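You operate a simulated robot arm through the tools that you are given. There is no shell and no other tool.

You run a simulated robot arm. Do the job below in one go: nothing can be reset, and whatever is moved stays where it is left.

## Task
Plug monitor two into port two; dock and monitor on, input DOCK.
Fine: drop nothing; the other monitor stays as it is.

It is judged by the outcome, as a careful person would: the job done as asked, and still so three seconds after it is handed in. It fails if anything else is knocked over, pushed out of place, dropped, spilled or broken.

## Robot
A 7-joint arm with a two-finger parallel gripper, fixed in place. Base frame: the origin is at the foot of the arm, x ahead of it, y to its left, z up; the work surface is at about z = 73.3. Units: cm, rad, N and s.
With the tool pointing down near the work surface it reaches from about 10 to 66 cm from the base axis. Its first joint turns from -1.152 to 1.152 rad. Payload 1.57 kg.
The TCP is the grasp point between the finger pads, 3 cm short of the fingertips. In the tool frame z runs along the fingers and y along their closing line. The gripper opens to 8 cm. The fingers are 1.7 cm wide and 1.2 cm thick; the gripper's body (4 by 8.2 cm) begins 8 cm behind the TCP.
Orientation is that of the tool frame in the base frame, as a unit quaternion [w, x, y, z]. With the fingers straight down and closing along the base's y, the tool's x points along the base's -x, its y along +y and its z along -z.

## Interface
- The arm moves only by the tool move_arm. Its argument "commands" is a list of rows, each a list of 7 numbers: the turn, a rotation vector about the base's x, y, z in units of 180 degrees (1.0 is 180 degrees), then the shift along the base's x, y, z in units of 250 mm (1.0 is 250 mm), then the opening, from 0 (shut) to 1 (fully open). In form: [[ax, ay, az, x, y, z, jaw], ...]. A call has 1 to 20 rows; each row is the pose to reach, as a shift and turn from the pose commanded when the call began. A call with a number of a shift or a turn outside -1 to 1 is refused whole. Each row takes 0.2 s and may step no farther than 5 cm and 0.15 rad from the row before; otherwise, or with a gripper value out of range, the whole call is refused. A pose out of reach is approached as far as the arm can. The call stops where the force on the tool passes 40 N (or 10 N more than at its start, if that is more) or the arm is blocked; 0.2 s more then pass. Each finger travels about 7.2 cm/s and halts on what it meets, pressing with about 29 N; the grip force reading is that of the motor and also rises with nothing between the fingers. The clock runs only during rows and for 0.2 s after the last one: add rows that repeat a pose to give the fingers time. The reply holds the time, the measured pose of the TCP, the force on the tool along the base axes, the opening and the grip force, in the units named above and with some noise, with the torque about the TCP (base axes, N m) and any sound that the robot's microphone picked up.
- Cameras (640 x 400 px; columns grow to the right, rows downward): "scene" is fixed at [6.06, 44.09, 141.64]; the picture's right is [-0.70, -0.71, 0.00], its down [-0.46, 0.46, -0.76] and it looks along [0.54, -0.53, -0.65] (base axes); focal length 261 px, centre (320, 200). "wrist" rides on the gripper at [7.2, -0.7, -12.2] in the tool frame; the picture's right is [0.09, 1.00, 0.00], its down [-0.84, 0.08, -0.54] and it looks along [-0.54, 0.05, 0.84] (tool axes); focal length 238 px, centre (320, 200).
- get_image(camera): a new picture of that camera. The clock stands still meanwhile.
- locate(camera, pixels): for up to 12 pixels [column, row] of the newest picture of that camera ("zoom" is the newest enlarged one), the place [x, y, z] in the base frame of the surface seen there, good to about 0.2 cm. The clock stands still meanwhile.
- inspect(camera, box): a new picture of the part [left, top, right, bottom] of that camera's present view, enlarged. The clock stands still meanwhile.
- finish_job(): hands the job in; it is judged then, once.

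Unless the task says otherwise, let go and move clear before handing in.

The tools are called by a JSON object that holds its "api" and its "payload". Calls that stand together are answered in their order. move_arm: Moves the arm, as the interface text tells. Its arguments: {"type":"object","properties":{"commands":{"type":"array","items":{"type":"array","items":{"type":"number"}}}},"required":["commands"]} The other tools are called the same way: get_image (camera) takes a picture; locate (camera, pixels) gives the place of the surface under pixels of a picture; inspect (camera, box) takes an enlarged picture of a part of a camera's view; finish_job () hands the job in.

At the start:

```text
clock: 0.0
tool_pos: [45.51, 6.09, 111.09]
orientation: [0.001, 0.0, 1.0, 0.0]
ft_force: [0.1, 0.5, 0.0]
torque: [0.01, -0.01, -0.04]
gripper_width: 7.99
finger_force: 0.1
```

scene: 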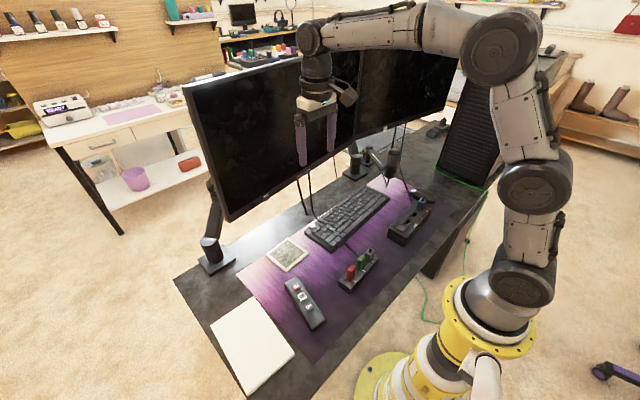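
wrist: 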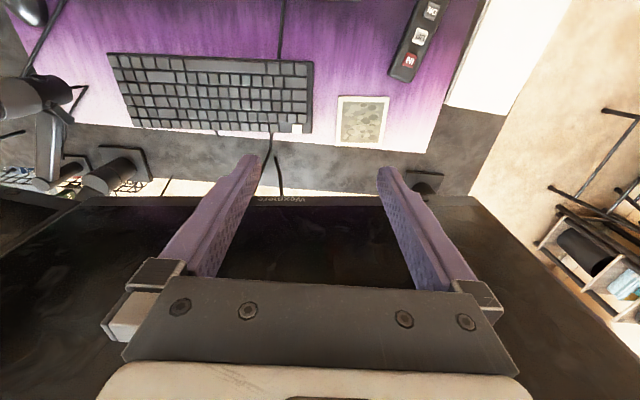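

The scene picture shows two monitors, a desk with keyboard, a remote-like device near (305,303), a cable holder with coloured plugs near (360,268) and a dock near (410,220). I'll look closer at these parts before moving.

{"api": "inspect", "payload": {"camera": "scene", "box": [270, 230, 400, 340]}}

{"api": "inspect", "payload": {"camera": "scene", "box": [340, 160, 480, 260]}}

{"api": "inspect", "payload": {"camera": "scene", "box": [180, 40, 480, 230]}}

{"api": "inspect", "payload": {"camera": "wrist", "box": [320, 0, 480, 120]}}

```text
3.64 times, centred on (335, 285) of scene
```

zoom: 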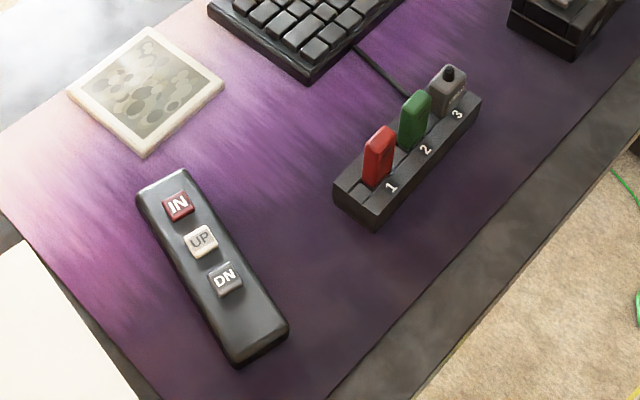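

```text
4.00 times, centred on (410, 210) of scene
```

zoom: 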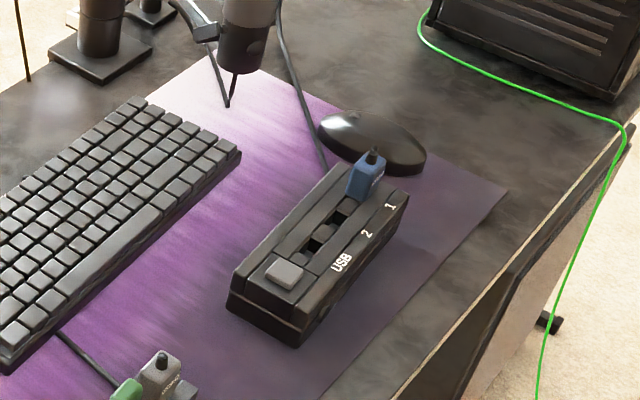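

```text
2.11 times, centred on (330, 135) of scene
```

zoom: 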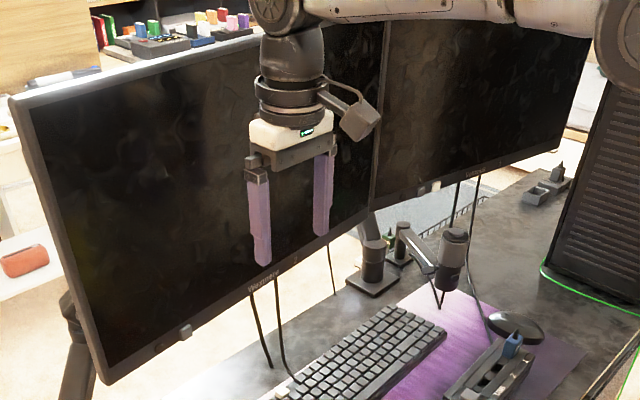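

```text
3.33 times, centred on (400, 60) of wrist
```

zoom: 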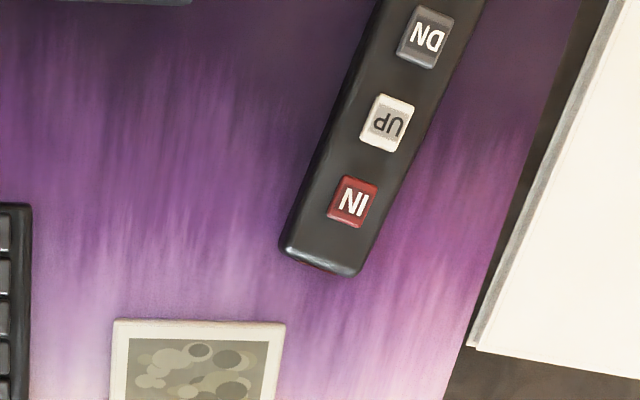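

The holder at (360,268) has three plugs by slots 1–3 (red, green, grey with a stub), and the dock at (410,220) has ports 1, 2, USB with a blue plug in 1. I'll zoom in on plugs, labels, monitor labels and buttons.

{"api": "inspect", "payload": {"camera": "scene", "box": [335, 240, 385, 295]}}

{"api": "inspect", "payload": {"camera": "scene", "box": [385, 185, 455, 250]}}

{"api": "inspect", "payload": {"camera": "scene", "box": [235, 160, 335, 225]}}

{"api": "inspect", "payload": {"camera": "scene", "box": [340, 100, 460, 180]}}

{"api": "inspect", "payload": {"camera": "scene", "box": [220, 0, 320, 70]}}

```text
7.27 times, centred on (360, 268) of scene
```

zoom: 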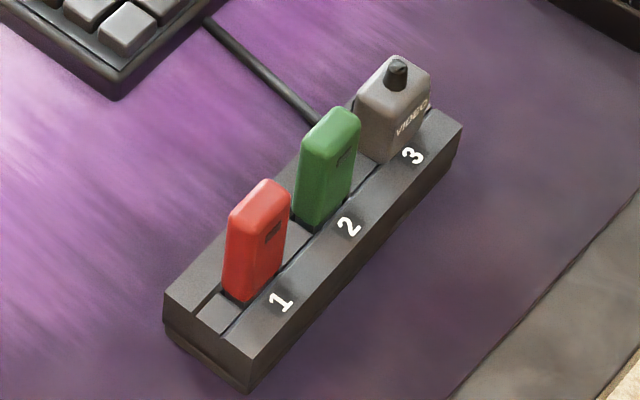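

```text
6.15 times, centred on (420, 218) of scene
```

zoom: 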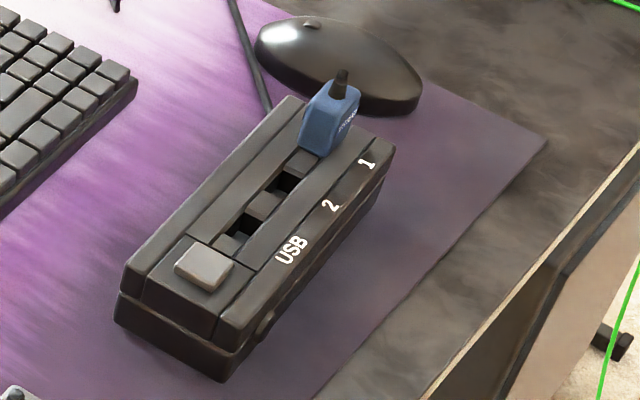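

```text
6.15 times, centred on (285, 192) of scene
```

zoom: 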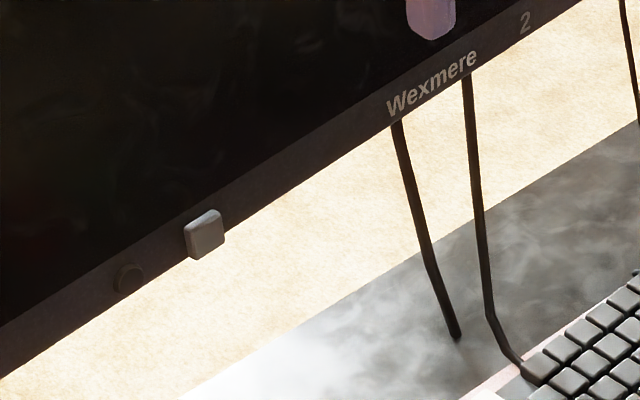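

```text
5.00 times, centred on (400, 140) of scene
```

zoom: 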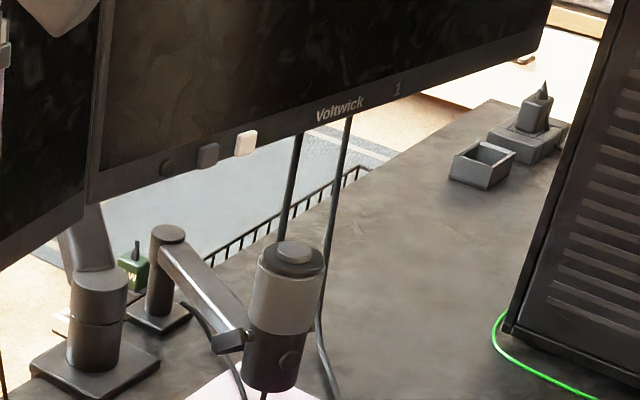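

```text
5.71 times, centred on (270, 35) of scene
```

zoom: 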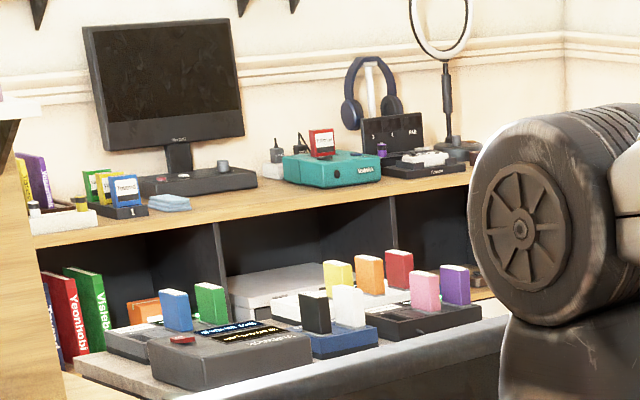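

The left monitor is "Wexmere 2" with a power key and a dark LED; the right one is "Voltwick 1". There are also a green plug near (366,154) and another plug near (437,125). I'll zoom further on those and on the cable runs.

{"api": "inspect", "payload": {"camera": "scene", "box": [355, 140, 385, 170]}}

{"api": "inspect", "payload": {"camera": "scene", "box": [420, 110, 460, 145]}}

{"api": "inspect", "payload": {"camera": "scene", "box": [290, 170, 350, 260]}}

{"api": "inspect", "payload": {"camera": "scene", "box": [365, 240, 383, 270]}}

{"api": "inspect", "payload": {"camera": "scene", "box": [415, 190, 435, 212]}}

{"api": "inspect", "payload": {"camera": "wrist", "box": [0, 0, 160, 200]}}

```text
13.33 times, centred on (370, 155) of scene
```

zoom: 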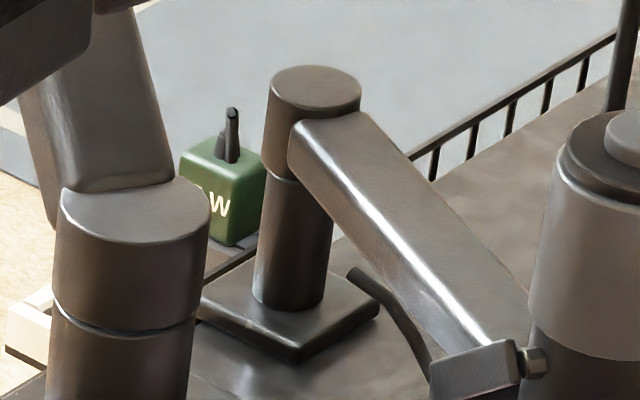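

```text
11.43 times, centred on (440, 128) of scene
```

zoom: 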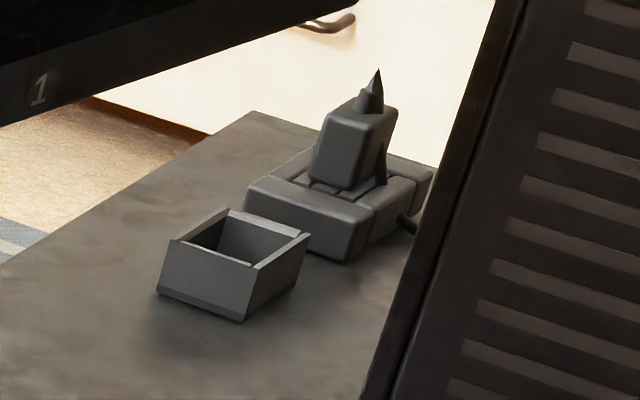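

```text
4.44 times, centred on (320, 215) of scene
```

zoom: 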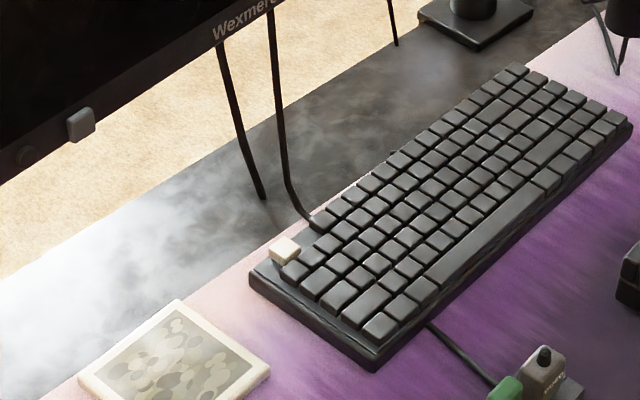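

```text
13.33 times, centred on (374, 255) of scene
```

zoom: 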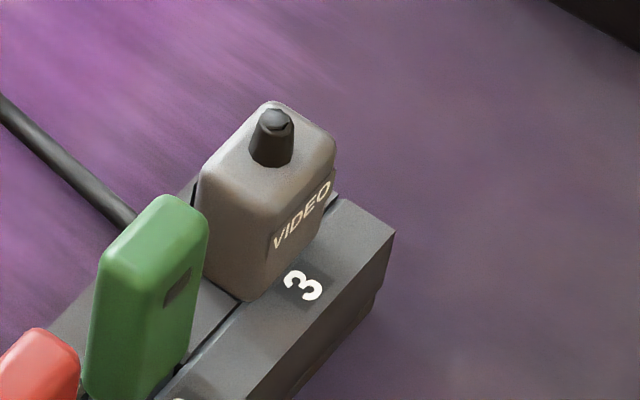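

```text
16.00 times, centred on (425, 201) of scene
```

zoom: 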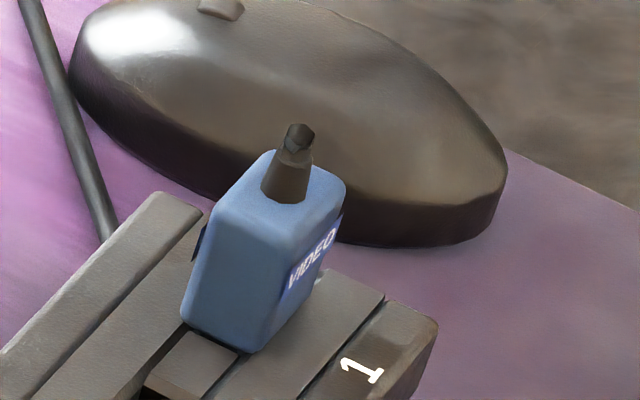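

```text
2.00 times, centred on (80, 100) of wrist
```

zoom: 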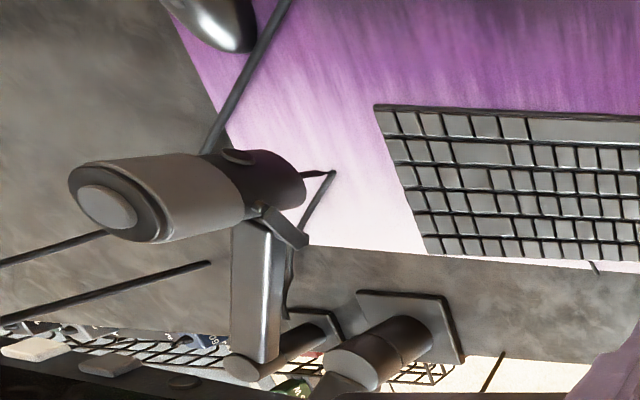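

The grey plug in holder slot 3 reads "VIDEO", matching the blue "VIDEO" plug in dock port 1. I'll get 3D places of the key items from the scene camera.

{"api": "get_image", "payload": {"camera": "scene"}}

{"api": "locate", "payload": {"camera": "scene", "pixels": [[368, 253], [361, 256], [353, 267], [344, 287], [389, 259], [424, 200], [403, 230], [404, 238], [424, 246], [417, 213], [297, 286], [302, 296]]}}

{"api": "locate", "payload": {"camera": "scene", "pixels": [[308, 307], [268, 198], [255, 206], [320, 165], [392, 138], [381, 139], [420, 118], [370, 156], [437, 123], [365, 245], [345, 210], [400, 150]]}}

{"api": "inspect", "payload": {"camera": "wrist", "box": [0, 140, 120, 210]}}

```text
taken
```

scene: 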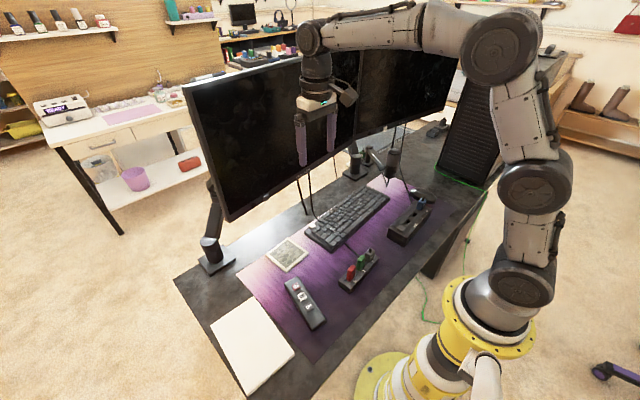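

```text
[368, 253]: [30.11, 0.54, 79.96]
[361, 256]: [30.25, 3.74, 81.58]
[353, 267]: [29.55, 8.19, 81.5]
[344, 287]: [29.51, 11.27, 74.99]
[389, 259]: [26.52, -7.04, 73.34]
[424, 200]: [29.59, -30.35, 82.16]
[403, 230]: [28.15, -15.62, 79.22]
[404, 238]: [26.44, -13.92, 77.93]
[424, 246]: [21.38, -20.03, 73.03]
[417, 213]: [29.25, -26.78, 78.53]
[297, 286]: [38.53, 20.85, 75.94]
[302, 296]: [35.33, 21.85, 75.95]
```

```text
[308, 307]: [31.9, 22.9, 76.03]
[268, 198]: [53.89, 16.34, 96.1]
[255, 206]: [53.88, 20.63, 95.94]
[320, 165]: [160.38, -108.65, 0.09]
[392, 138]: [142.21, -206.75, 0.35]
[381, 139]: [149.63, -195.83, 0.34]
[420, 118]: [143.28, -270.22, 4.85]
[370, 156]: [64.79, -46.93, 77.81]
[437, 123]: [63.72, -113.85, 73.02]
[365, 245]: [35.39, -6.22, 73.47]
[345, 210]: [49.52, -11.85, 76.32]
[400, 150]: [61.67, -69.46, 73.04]
```

```text
5.33 times, centred on (60, 175) of wrist
```

zoom: 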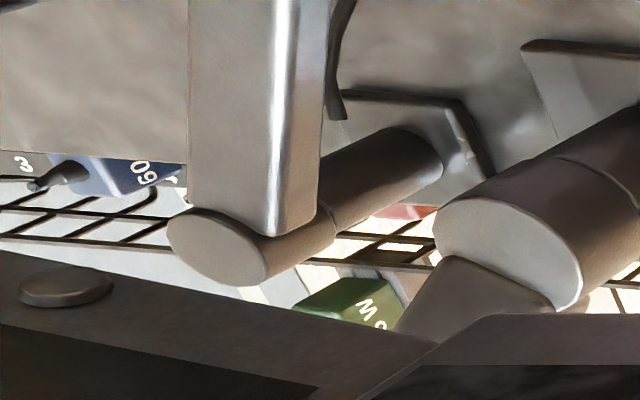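

Positions are clear: holder at about x≈30, y 0–11; dock at about x≈28, y −13 to −31; control puck near (36, 22). I'll bring the wrist camera back over the holder and dock for a closer look, moving away from the monitors.

{"api": "move_arm", "payload": {"commands": [[0, 0, 0, -0.15, 0, 0, 1], [0, 0, 0, -0.3, -0.05, 0, 1], [0, 0, 0, -0.45, -0.1, 0, 1], [0, 0, 0, -0.6, -0.15, -0.05, 1], [0, 0, 0, -0.75, -0.25, -0.1, 1], [0, 0, 0, -0.85, -0.4, -0.15, 1], [0, 0, 0, -0.85, -0.5, -0.2, 1], [0, 0, 0, -0.85, -0.5, -0.2, 1]]}}

{"api": "get_image", "payload": {"camera": "wrist"}}

{"api": "get_image", "payload": {"camera": "scene"}}

```text
clock: 1.8
tool_pos: [24.23, -6.54, 106.11]
orientation: [0.001, 0.0, 1.0, -0.001]
ft_force: [0.1, 0.0, -0.4]
torque: [0.01, -0.03, -0.02]
gripper_width: 7.97
finger_force: 0.1
```

```text
taken
```

wrist: 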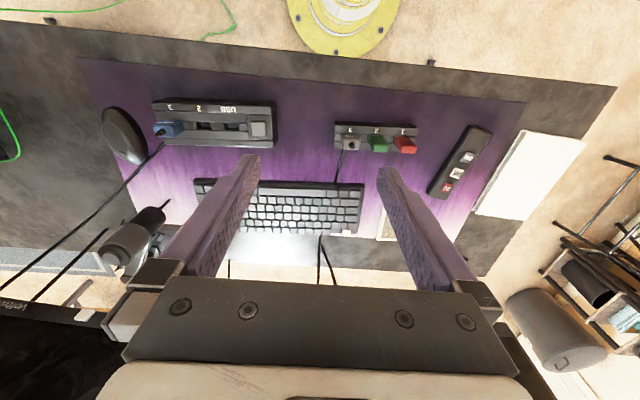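

```text
taken
```

scene: 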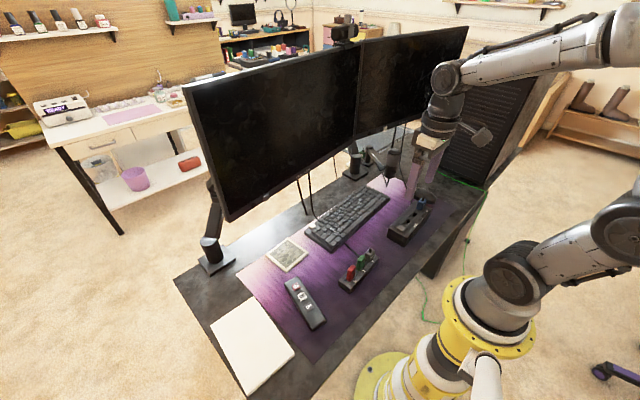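

From this wrist view the dock is at (215,122), the holder at (375,140), the puck at (460,162). I'll enlarge these.

{"api": "inspect", "payload": {"camera": "wrist", "box": [90, 80, 290, 205]}}

{"api": "locate", "payload": {"camera": "zoom", "pixels": [[537, 157], [345, 140], [240, 150], [200, 75], [590, 80], [585, 205], [205, 200], [450, 140], [300, 125], [390, 150]]}}

{"api": "inspect", "payload": {"camera": "wrist", "box": [320, 105, 430, 170]}}

{"api": "locate", "payload": {"camera": "zoom", "pixels": [[185, 220], [340, 220], [490, 220], [90, 110], [565, 120], [180, 180], [180, 130], [250, 200], [150, 210], [215, 210], [570, 190], [90, 210]]}}

{"api": "inspect", "payload": {"camera": "wrist", "box": [0, 180, 180, 320]}}

{"api": "inspect", "payload": {"camera": "scene", "box": [340, 100, 440, 200]}}

```text
3.20 times, centred on (190, 142) of wrist
```

zoom: 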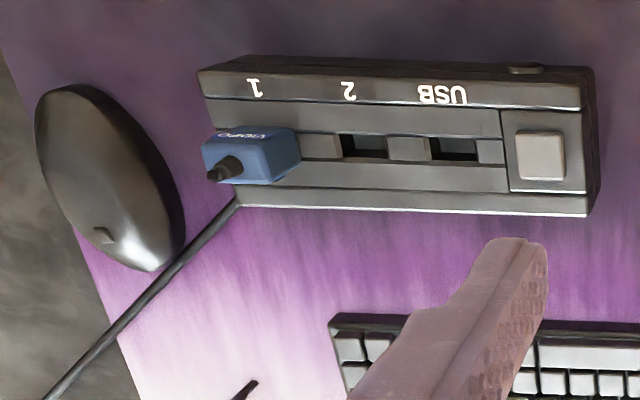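

```text
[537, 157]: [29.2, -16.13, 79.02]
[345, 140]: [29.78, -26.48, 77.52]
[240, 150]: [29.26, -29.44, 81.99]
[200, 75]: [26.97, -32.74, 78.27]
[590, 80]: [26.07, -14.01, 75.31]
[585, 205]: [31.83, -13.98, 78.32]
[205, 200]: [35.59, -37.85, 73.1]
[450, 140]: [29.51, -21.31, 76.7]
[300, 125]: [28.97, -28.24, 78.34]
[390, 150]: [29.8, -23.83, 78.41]
```

```text
5.82 times, centred on (375, 138) of wrist
```

zoom: 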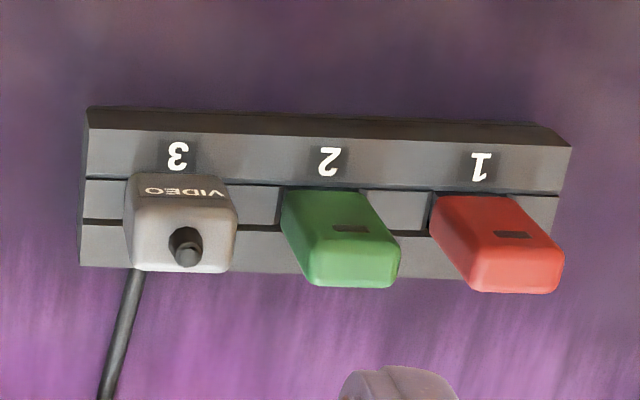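

```text
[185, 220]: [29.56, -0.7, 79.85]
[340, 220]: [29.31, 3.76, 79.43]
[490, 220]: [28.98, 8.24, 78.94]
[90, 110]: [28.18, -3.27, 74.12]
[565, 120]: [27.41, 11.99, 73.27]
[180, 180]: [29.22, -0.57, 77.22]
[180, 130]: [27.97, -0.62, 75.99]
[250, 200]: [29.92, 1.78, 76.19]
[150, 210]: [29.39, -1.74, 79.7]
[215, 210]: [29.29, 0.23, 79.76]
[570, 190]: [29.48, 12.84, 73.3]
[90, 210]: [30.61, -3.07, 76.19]
```

```text
2.86 times, centred on (90, 250) of wrist
```

zoom: 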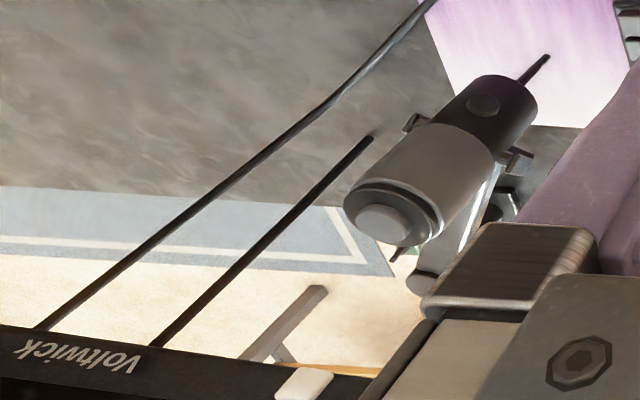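

```text
4.00 times, centred on (390, 150) of scene
```

zoom: 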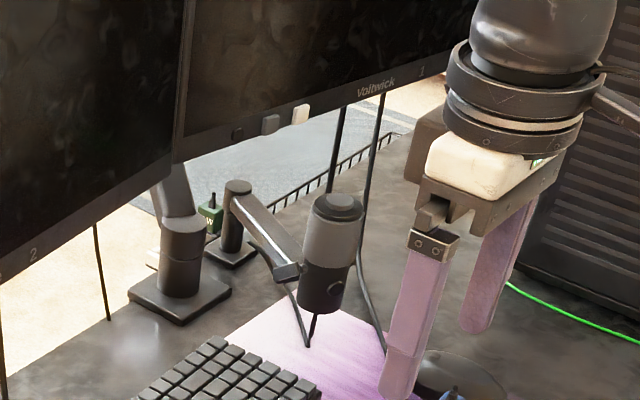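

Dock centre line is x≈29.5 with port 2 near y≈−26.2 and its grey power key at (29.2, −16.1, 79.0); the VIDEO plug stands at about (29.5, −0.7). Fingers closing along x will clear the neighbours best, so I'll turn the tool −90° about z and move over the holder for a closer view.

{"api": "move_arm", "payload": {"commands": [[0, 0, -0.0417, 0.017, 0.055, -0.033, 1], [0, 0, -0.0833, 0.035, 0.11, -0.067, 1], [0, 0, -0.125, 0.052, 0.165, -0.1, 1], [0, 0, -0.1667, 0.069, 0.22, -0.133, 1], [0, 0, -0.2083, 0.087, 0.275, -0.167, 1], [0, 0, -0.25, 0.104, 0.33, -0.2, 1], [0, 0, -0.2917, 0.121, 0.385, -0.233, 1], [0, 0, -0.3333, 0.139, 0.44, -0.267, 1], [0, 0, -0.375, 0.156, 0.495, -0.3, 1], [0, 0, -0.4167, 0.173, 0.55, -0.333, 1], [0, 0, -0.4583, 0.191, 0.605, -0.367, 1], [0, 0, -0.5, 0.208, 0.66, -0.4, 1], [0, 0, -0.5, 0.208, 0.66, -0.4, 1]]}}

{"api": "get_image", "payload": {"camera": "wrist"}}

{"api": "get_image", "payload": {"camera": "scene"}}

```text
clock: 4.6
tool_pos: [29.27, 10.23, 96.03]
orientation: [-0.001, 0.708, 0.706, 0.0]
ft_force: [0.3, -1.1, -0.8]
torque: [-0.05, -0.01, -0.01]
gripper_width: 7.99
finger_force: 0.0
```

```text
taken
```

wrist: 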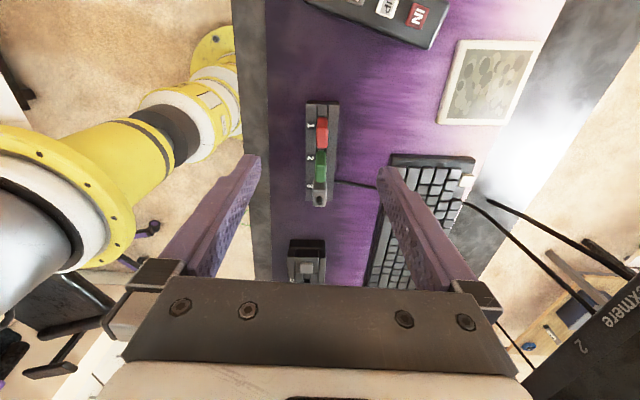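

```text
taken
```

scene: 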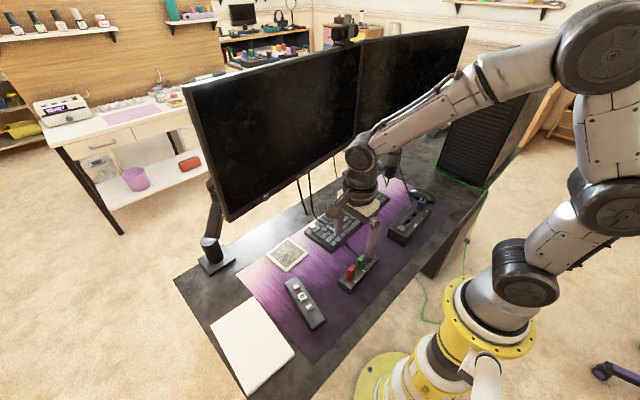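

The tool now closes along x; the holder runs vertically in the wrist view near (320,155). I'll enlarge it and measure the VIDEO plug.

{"api": "inspect", "payload": {"camera": "wrist", "box": [280, 95, 370, 215]}}

{"api": "inspect", "payload": {"camera": "wrist", "box": [295, 170, 345, 215]}}

{"api": "inspect", "payload": {"camera": "scene", "box": [330, 170, 440, 300]}}

```text
3.33 times, centred on (325, 155) of wrist
```

zoom: 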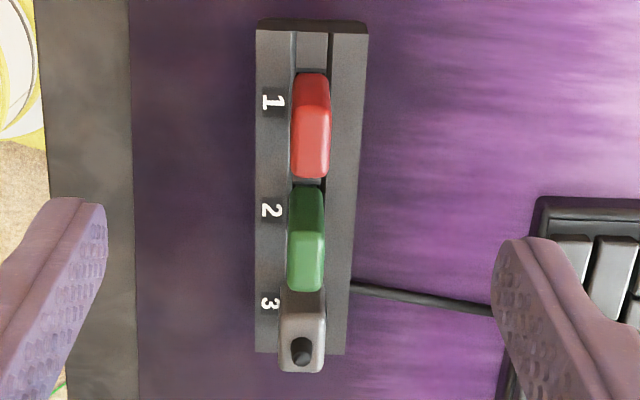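

```text
8.89 times, centred on (320, 192) of wrist
```

zoom: 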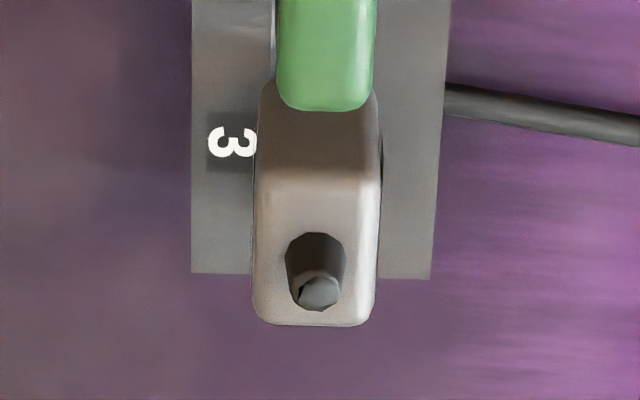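

```text
3.08 times, centred on (385, 235) of scene
```

zoom: 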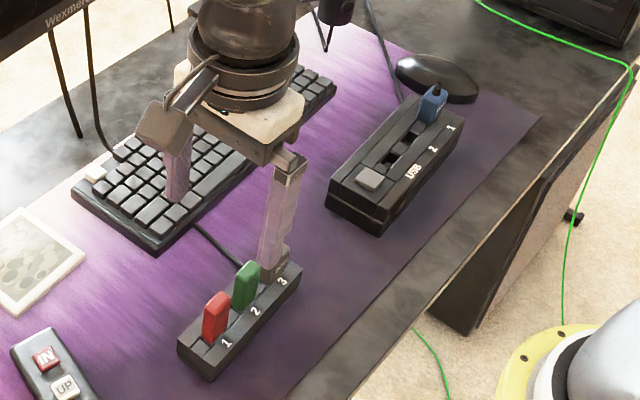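

The VIDEO plug stands in slot 3 and leans only by perspective. I'll measure plug corners and holder edges for exact centre and yaw.

{"api": "inspect", "payload": {"camera": "wrist", "box": [295, 95, 355, 215]}}

{"api": "locate", "payload": {"camera": "wrist", "pixels": [[309, 110], [309, 150], [308, 190], [336, 110], [335, 150], [334, 190], [322, 208], [315, 208], [333, 208], [324, 191], [319, 185], [319, 196]]}}

{"api": "inspect", "payload": {"camera": "wrist", "box": [295, 170, 345, 215]}}

{"api": "locate", "payload": {"camera": "zoom", "pixels": [[265, 200], [370, 200], [265, 310], [368, 310], [275, 120], [365, 120], [320, 220], [200, 250], [425, 250], [262, 250], [372, 250], [380, 150]]}}

```text
3.33 times, centred on (325, 155) of wrist
```

zoom: 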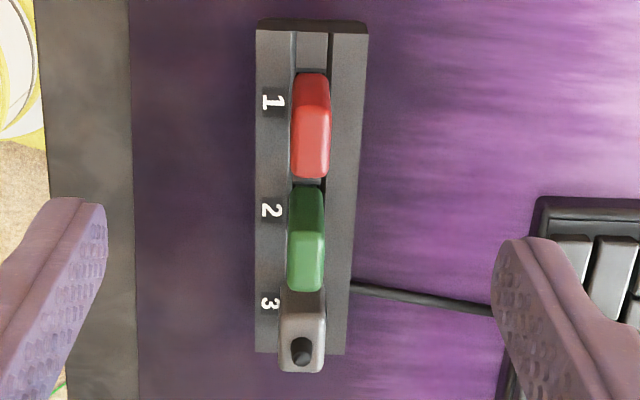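

```text
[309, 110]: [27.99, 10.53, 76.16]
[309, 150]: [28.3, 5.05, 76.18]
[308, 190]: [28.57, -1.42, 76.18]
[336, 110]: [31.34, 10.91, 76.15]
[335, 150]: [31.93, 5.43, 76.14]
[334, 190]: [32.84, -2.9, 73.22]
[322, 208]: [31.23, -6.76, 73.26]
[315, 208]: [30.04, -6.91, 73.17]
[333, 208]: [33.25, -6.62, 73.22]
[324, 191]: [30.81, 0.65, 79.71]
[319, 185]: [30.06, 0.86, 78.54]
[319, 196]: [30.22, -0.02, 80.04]
```

```text
8.89 times, centred on (320, 192) of wrist
```

zoom: 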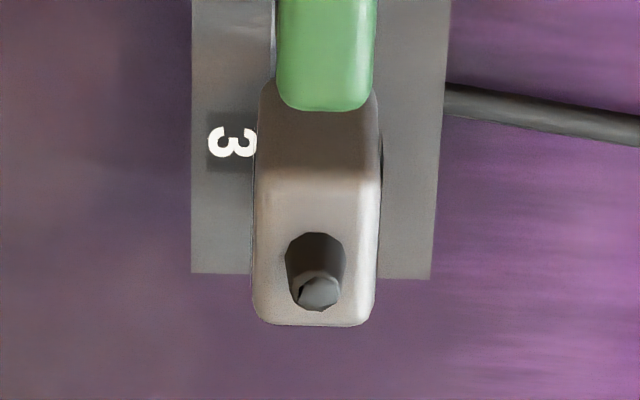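

```text
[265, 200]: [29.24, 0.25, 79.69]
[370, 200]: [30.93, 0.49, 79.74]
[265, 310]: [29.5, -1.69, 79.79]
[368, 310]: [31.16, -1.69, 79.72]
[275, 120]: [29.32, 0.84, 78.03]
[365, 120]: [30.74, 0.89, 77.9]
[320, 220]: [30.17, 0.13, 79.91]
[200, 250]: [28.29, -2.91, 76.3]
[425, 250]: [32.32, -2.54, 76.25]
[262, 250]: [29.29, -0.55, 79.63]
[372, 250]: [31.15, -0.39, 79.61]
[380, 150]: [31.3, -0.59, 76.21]
```

The VIDEO plug spans x 29.2–31.1, y −1.9–0.7, top z≈79.8; the holder's top is z≈76.2 and it is yawed about +0.055 rad. I'll go above the plug at z≈87 with that yaw and a narrower opening, then check.

{"api": "move_arm", "payload": {"commands": [[0, 0, 0.0175, 0.006, -0.0855, 0, 0.65], [0, 0, 0.0175, 0.012, -0.171, -0.05, 0.65], [0, 0, 0.0175, 0.018, -0.2565, -0.13, 0.65], [0, 0, 0.0175, 0.024, -0.342, -0.23, 0.65], [0, 0, 0.0175, 0.0296, -0.4276, -0.32, 0.65], [0, 0, 0.0175, 0.0296, -0.4276, -0.3636, 0.65], [0, 0, 0.0175, 0.0296, -0.4276, -0.3636, 0.65]]}}

{"api": "get_image", "payload": {"camera": "wrist"}}

{"api": "inspect", "payload": {"camera": "scene", "box": [330, 170, 440, 300]}}

```text
clock: 6.2
tool_pos: [29.96, -0.53, 86.78]
orientation: [0.0, 0.688, 0.726, 0.0]
ft_force: [-0.6, -0.2, -0.3]
torque: [0.02, 0.01, 0.02]
gripper_width: 5.22
finger_force: 0.1
```

```text
taken
```

wrist: 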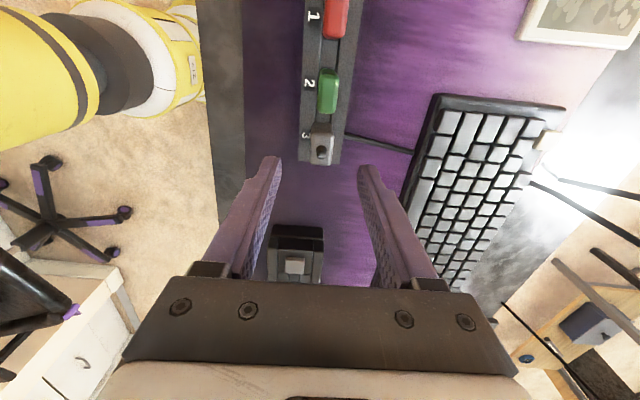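

```text
3.08 times, centred on (385, 235) of scene
```

zoom: 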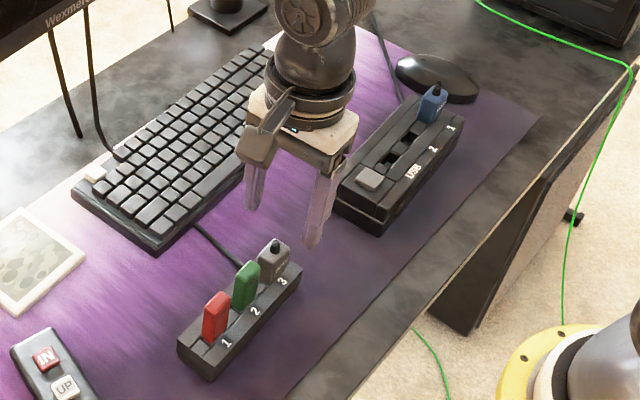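

The fingers are above and the plug is at (321,145) in the wrist view. I'll re-measure the plug faces from this nearer view.

{"api": "inspect", "payload": {"camera": "wrist", "box": [290, 110, 350, 170]}}

{"api": "locate", "payload": {"camera": "wrist", "pixels": [[313, 150], [332, 150], [314, 137], [331, 137], [313, 159], [330, 161], [322, 140], [303, 155], [340, 160], [301, 80], [340, 80], [342, 110]]}}

```text
6.67 times, centred on (320, 140) of wrist
```

zoom: 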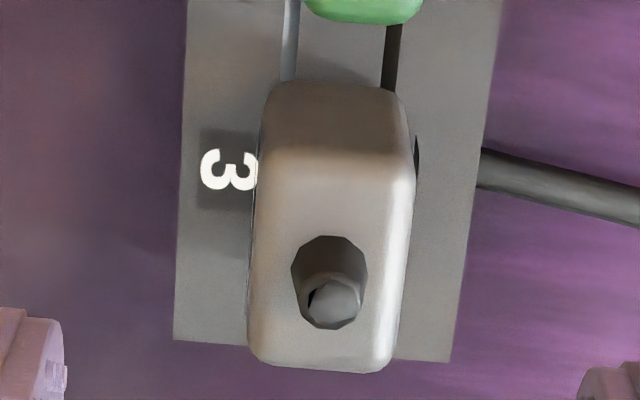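

```text
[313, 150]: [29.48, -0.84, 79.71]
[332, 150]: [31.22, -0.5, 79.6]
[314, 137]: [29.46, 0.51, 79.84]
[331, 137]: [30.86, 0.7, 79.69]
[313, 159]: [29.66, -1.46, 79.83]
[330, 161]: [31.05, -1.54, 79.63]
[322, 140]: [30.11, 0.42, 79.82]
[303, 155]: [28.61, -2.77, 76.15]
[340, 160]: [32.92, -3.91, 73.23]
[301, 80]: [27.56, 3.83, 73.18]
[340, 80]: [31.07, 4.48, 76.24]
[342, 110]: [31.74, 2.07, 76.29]
```

Plug centre is about (30.3, −0.6), top 79.7. I'll lower to z≈82, tips beside the plug with wide clearance, and check centring.

{"api": "move_arm", "payload": {"commands": [[0, 0, 0, 0.004, 0, -0.08, 0.65], [0, 0, 0, 0.006, 0, -0.14, 0.65], [0, 0, 0, 0.006, 0, -0.2, 0.65], [0, 0, 0, 0.006, 0, -0.2, 0.65]]}}

{"api": "get_image", "payload": {"camera": "wrist"}}

{"api": "inspect", "payload": {"camera": "wrist", "box": [260, 130, 380, 220]}}

{"api": "inspect", "payload": {"camera": "scene", "box": [330, 200, 420, 300]}}

```text
clock: 7.2
tool_pos: [30.23, -0.45, 81.84]
orientation: [0.0, 0.688, 0.726, -0.001]
ft_force: [-0.4, -0.5, -0.4]
torque: [-0.03, -0.02, 0.03]
gripper_width: 5.17
finger_force: 0.1
```

```text
taken
```

wrist: 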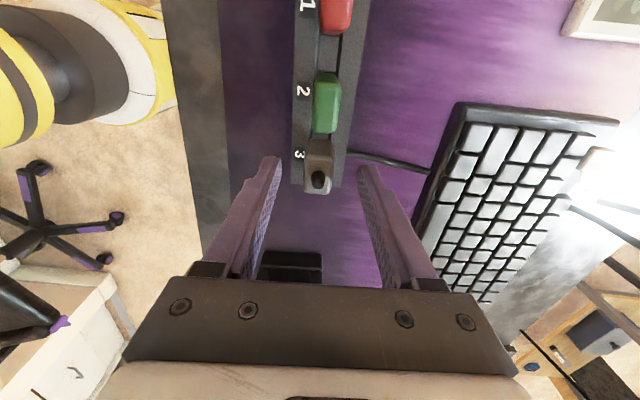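

```text
4.44 times, centred on (320, 175) of wrist
```

zoom: 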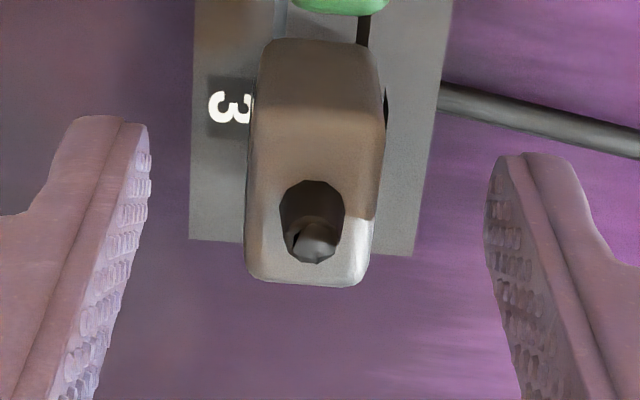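

```text
4.00 times, centred on (375, 250) of scene
```

zoom: 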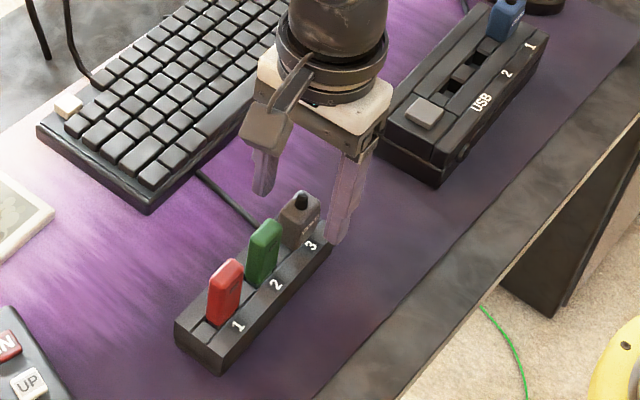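

The plug at (320,180) is centred between the fingers within about 1 mm. I'll lower to z≈79.7 (tips just above the holder) and close gently.

{"api": "move_arm", "payload": {"commands": [[0, 0, 0, 0, -0.004, -0.04, 0.65], [0, 0, 0, 0, -0.004, -0.086, 0.65], [0, 0, 0, 0, -0.004, -0.086, 0.5], [0, 0, 0, 0, -0.004, -0.086, 0.35], [0, 0, 0, 0, -0.004, -0.086, 0.28], [0, 0, 0, 0, -0.004, -0.086, 0.22], [0, 0, 0, 0, -0.004, -0.086, 0.1], [0, 0, 0, 0, -0.004, -0.086, 0], [0, 0, 0, 0, -0.004, -0.086, 0]]}}

{"api": "get_image", "payload": {"camera": "wrist"}}

{"api": "inspect", "payload": {"camera": "scene", "box": [330, 200, 420, 300]}}

```text
clock: 9.2
tool_pos: [30.15, -0.7, 79.86]
orientation: [0.0, 0.688, 0.726, 0.0]
ft_force: [0.2, 0.3, -0.6]
torque: [-0.01, -0.03, -0.01]
gripper_width: 1.88
finger_force: 28.9
```

```text
taken
```

wrist: 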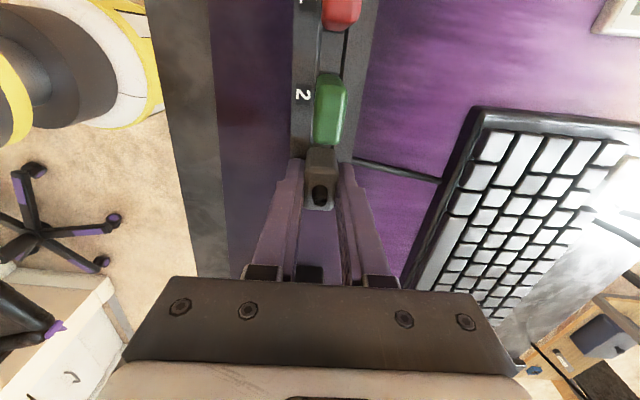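

```text
4.00 times, centred on (375, 250) of scene
```

zoom: 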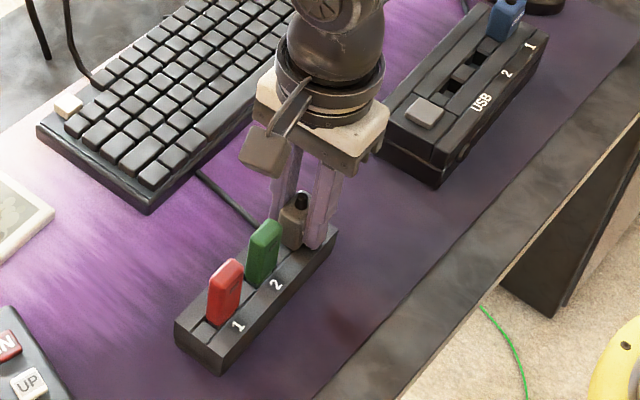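

The plug is held (width 1.88 cm, grip 29 N). I'll lift it slowly straight up about 2 cm first and check that only the plug moves.

{"api": "move_arm", "payload": {"commands": [[0, 0, 0, 0, 0, 0.01, 0], [0, 0, 0, 0, 0, 0.02, 0], [0, 0, 0, 0, 0, 0.03, 0], [0, 0, 0, 0, 0, 0.04, 0], [0, 0, 0, 0, 0, 0.055, 0], [0, 0, 0, 0, 0, 0.07, 0], [0, 0, 0, 0, 0, 0.085, 0]]}}

{"api": "get_image", "payload": {"camera": "wrist"}}

{"api": "inspect", "payload": {"camera": "scene", "box": [330, 200, 420, 300]}}

```text
clock: 10.8
tool_pos: [30.26, -0.53, 81.98]
orientation: [-0.001, 0.688, 0.726, 0.0]
ft_force: [0.6, 0.4, 0.0]
torque: [0.01, 0.02, 0.01]
gripper_width: 1.87
finger_force: 29.4
```

```text
taken
```

wrist: 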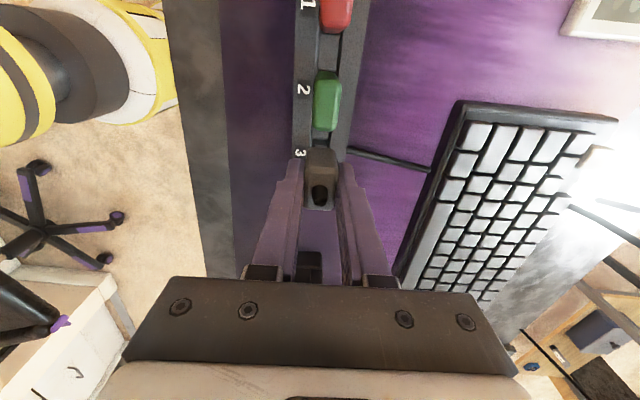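

```text
4.00 times, centred on (375, 250) of scene
```

zoom: 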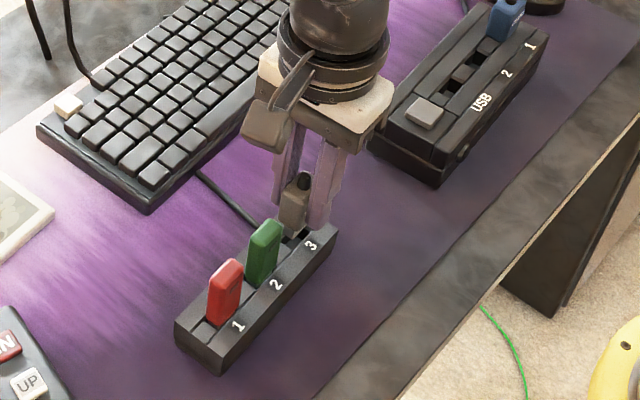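

The plug came out cleanly; the holder and the green and red sticks stayed put. I'll lift it to z≈92 and carry it above dock port 2, staying clear of everything.

{"api": "move_arm", "payload": {"commands": [[0, 0, 0, 0, 0, 0.08, 0], [0, 0, 0, 0, 0, 0.18, 0], [0, 0, 0, 0, 0, 0.28, 0], [0, 0, 0, 0, -0.05, 0.38, 0], [0, 0, 0, -0.005, -0.15, 0.4, 0], [0, 0, 0, -0.01, -0.28, 0.4, 0], [0, 0, 0, -0.015, -0.41, 0.4, 0], [0, 0, 0, -0.02, -0.54, 0.4, 0], [0, 0, 0, -0.026, -0.67, 0.4, 0], [0, 0, 0, -0.026, -0.8, 0.4, 0], [0, 0, 0, -0.026, -0.9, 0.4, 0], [0, 0, 0, -0.026, -0.932, 0.4, 0], [0, 0, 0, -0.026, -0.932, 0.4, 0]]}}

{"api": "get_image", "payload": {"camera": "wrist"}}

{"api": "get_image", "payload": {"camera": "scene"}}

```text
clock: 13.6
tool_pos: [29.68, -23.98, 91.99]
orientation: [0.0, 0.688, 0.726, -0.001]
ft_force: [0.1, 0.2, 0.4]
torque: [0.03, -0.02, 0.02]
gripper_width: 1.88
finger_force: 28.6
```

```text
taken
```

wrist: 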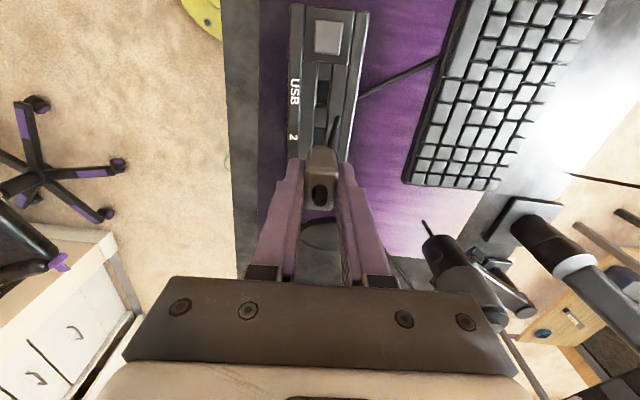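

```text
taken
```

scene: 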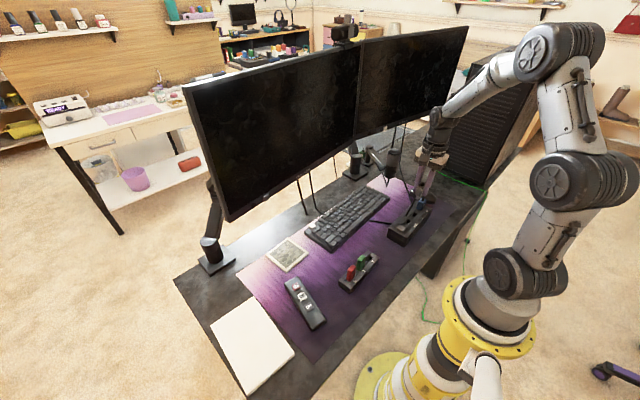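

The plug is held above the dock, at (320,185) with the dock behind it. I'll zoom to find port 2 and the plug's tongue.

{"api": "inspect", "payload": {"camera": "wrist", "box": [270, 0, 400, 120]}}

{"api": "locate", "payload": {"camera": "wrist", "pixels": [[302, 10], [300, 70], [298, 130], [354, 15], [350, 70], [346, 130], [325, 90], [322, 60], [337, 60], [316, 120], [334, 120], [328, 35]]}}

{"api": "inspect", "payload": {"camera": "wrist", "box": [270, 70, 380, 220]}}

{"api": "inspect", "payload": {"camera": "scene", "box": [380, 140, 460, 250]}}

```text
3.33 times, centred on (335, 60) of wrist
```

zoom: 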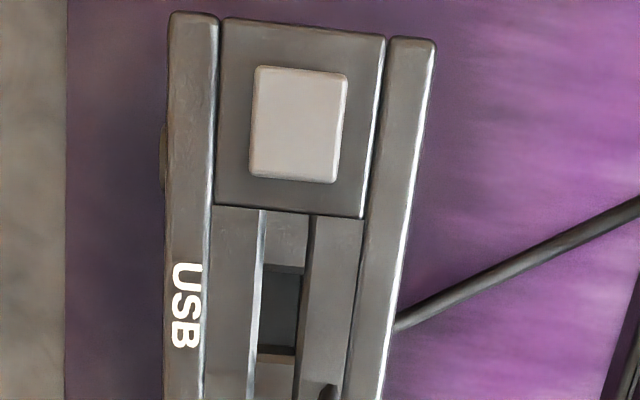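

```text
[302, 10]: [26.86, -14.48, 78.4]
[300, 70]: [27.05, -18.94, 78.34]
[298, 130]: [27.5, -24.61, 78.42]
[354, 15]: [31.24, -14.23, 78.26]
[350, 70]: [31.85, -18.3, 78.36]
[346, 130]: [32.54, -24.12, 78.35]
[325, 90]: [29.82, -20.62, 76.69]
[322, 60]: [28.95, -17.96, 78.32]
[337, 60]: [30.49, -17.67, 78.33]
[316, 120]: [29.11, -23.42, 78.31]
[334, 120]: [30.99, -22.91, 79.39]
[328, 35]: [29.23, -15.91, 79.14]
```

```text
2.67 times, centred on (325, 145) of wrist
```

zoom: 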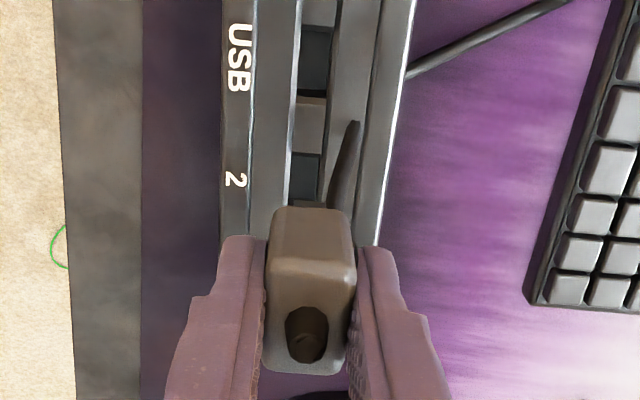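

```text
3.64 times, centred on (420, 195) of scene
```

zoom: 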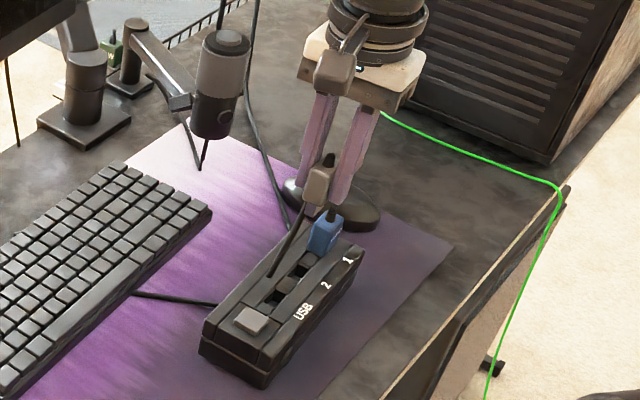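

Port 2's hole is partly hidden by the held plug, and a cable follows the plug. I'll shift 3 cm further in −y at the same height, so the hole shows fully above the plug in the view.

{"api": "move_arm", "payload": {"commands": [[0, 0, 0, 0, -0.06, 0, 0], [0, 0, 0, 0, -0.12, 0, 0], [0, 0, 0, 0, -0.12, 0, 0]]}}

{"api": "get_image", "payload": {"camera": "wrist"}}

{"api": "inspect", "payload": {"camera": "wrist", "box": [280, 0, 360, 50]}}

{"api": "inspect", "payload": {"camera": "wrist", "box": [280, 60, 360, 110]}}

{"api": "inspect", "payload": {"camera": "wrist", "box": [280, 80, 360, 130]}}

{"api": "inspect", "payload": {"camera": "scene", "box": [390, 150, 450, 250]}}

```text
clock: 14.4
tool_pos: [29.65, -26.95, 92.03]
orientation: [0.0, 0.688, 0.726, -0.001]
ft_force: [-0.3, -0.1, -0.2]
torque: [0.0, 0.01, 0.0]
gripper_width: 1.88
finger_force: 29.2
```

```text
taken
```

wrist: 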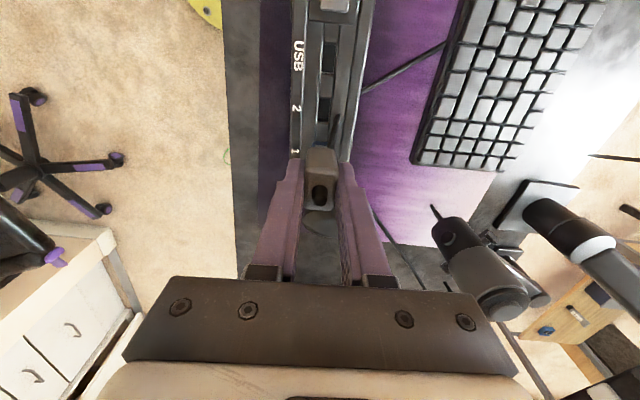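

```text
8.00 times, centred on (320, 25) of wrist
```

zoom: 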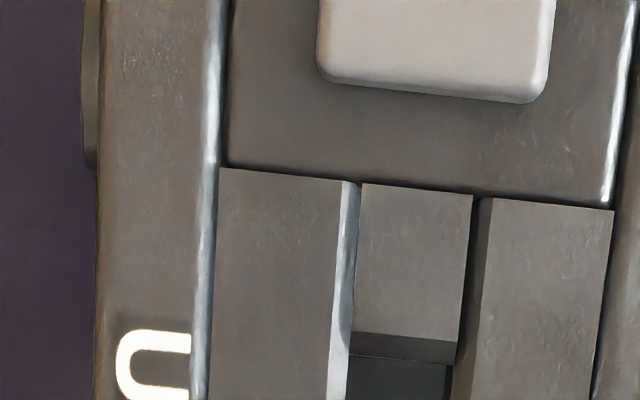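

```text
8.00 times, centred on (320, 85) of wrist
```

zoom: 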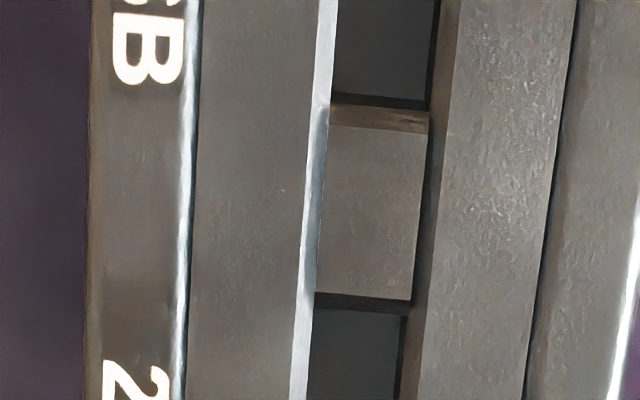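

```text
8.00 times, centred on (320, 105) of wrist
```

zoom: 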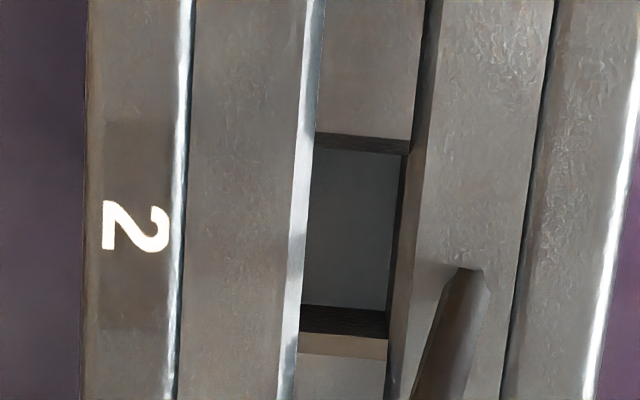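

```text
4.00 times, centred on (420, 200) of scene
```

zoom: 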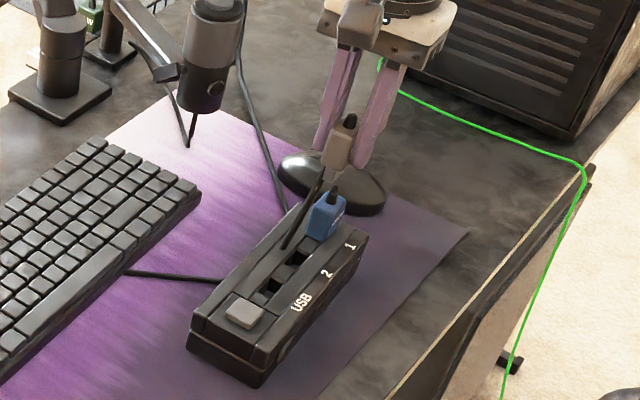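

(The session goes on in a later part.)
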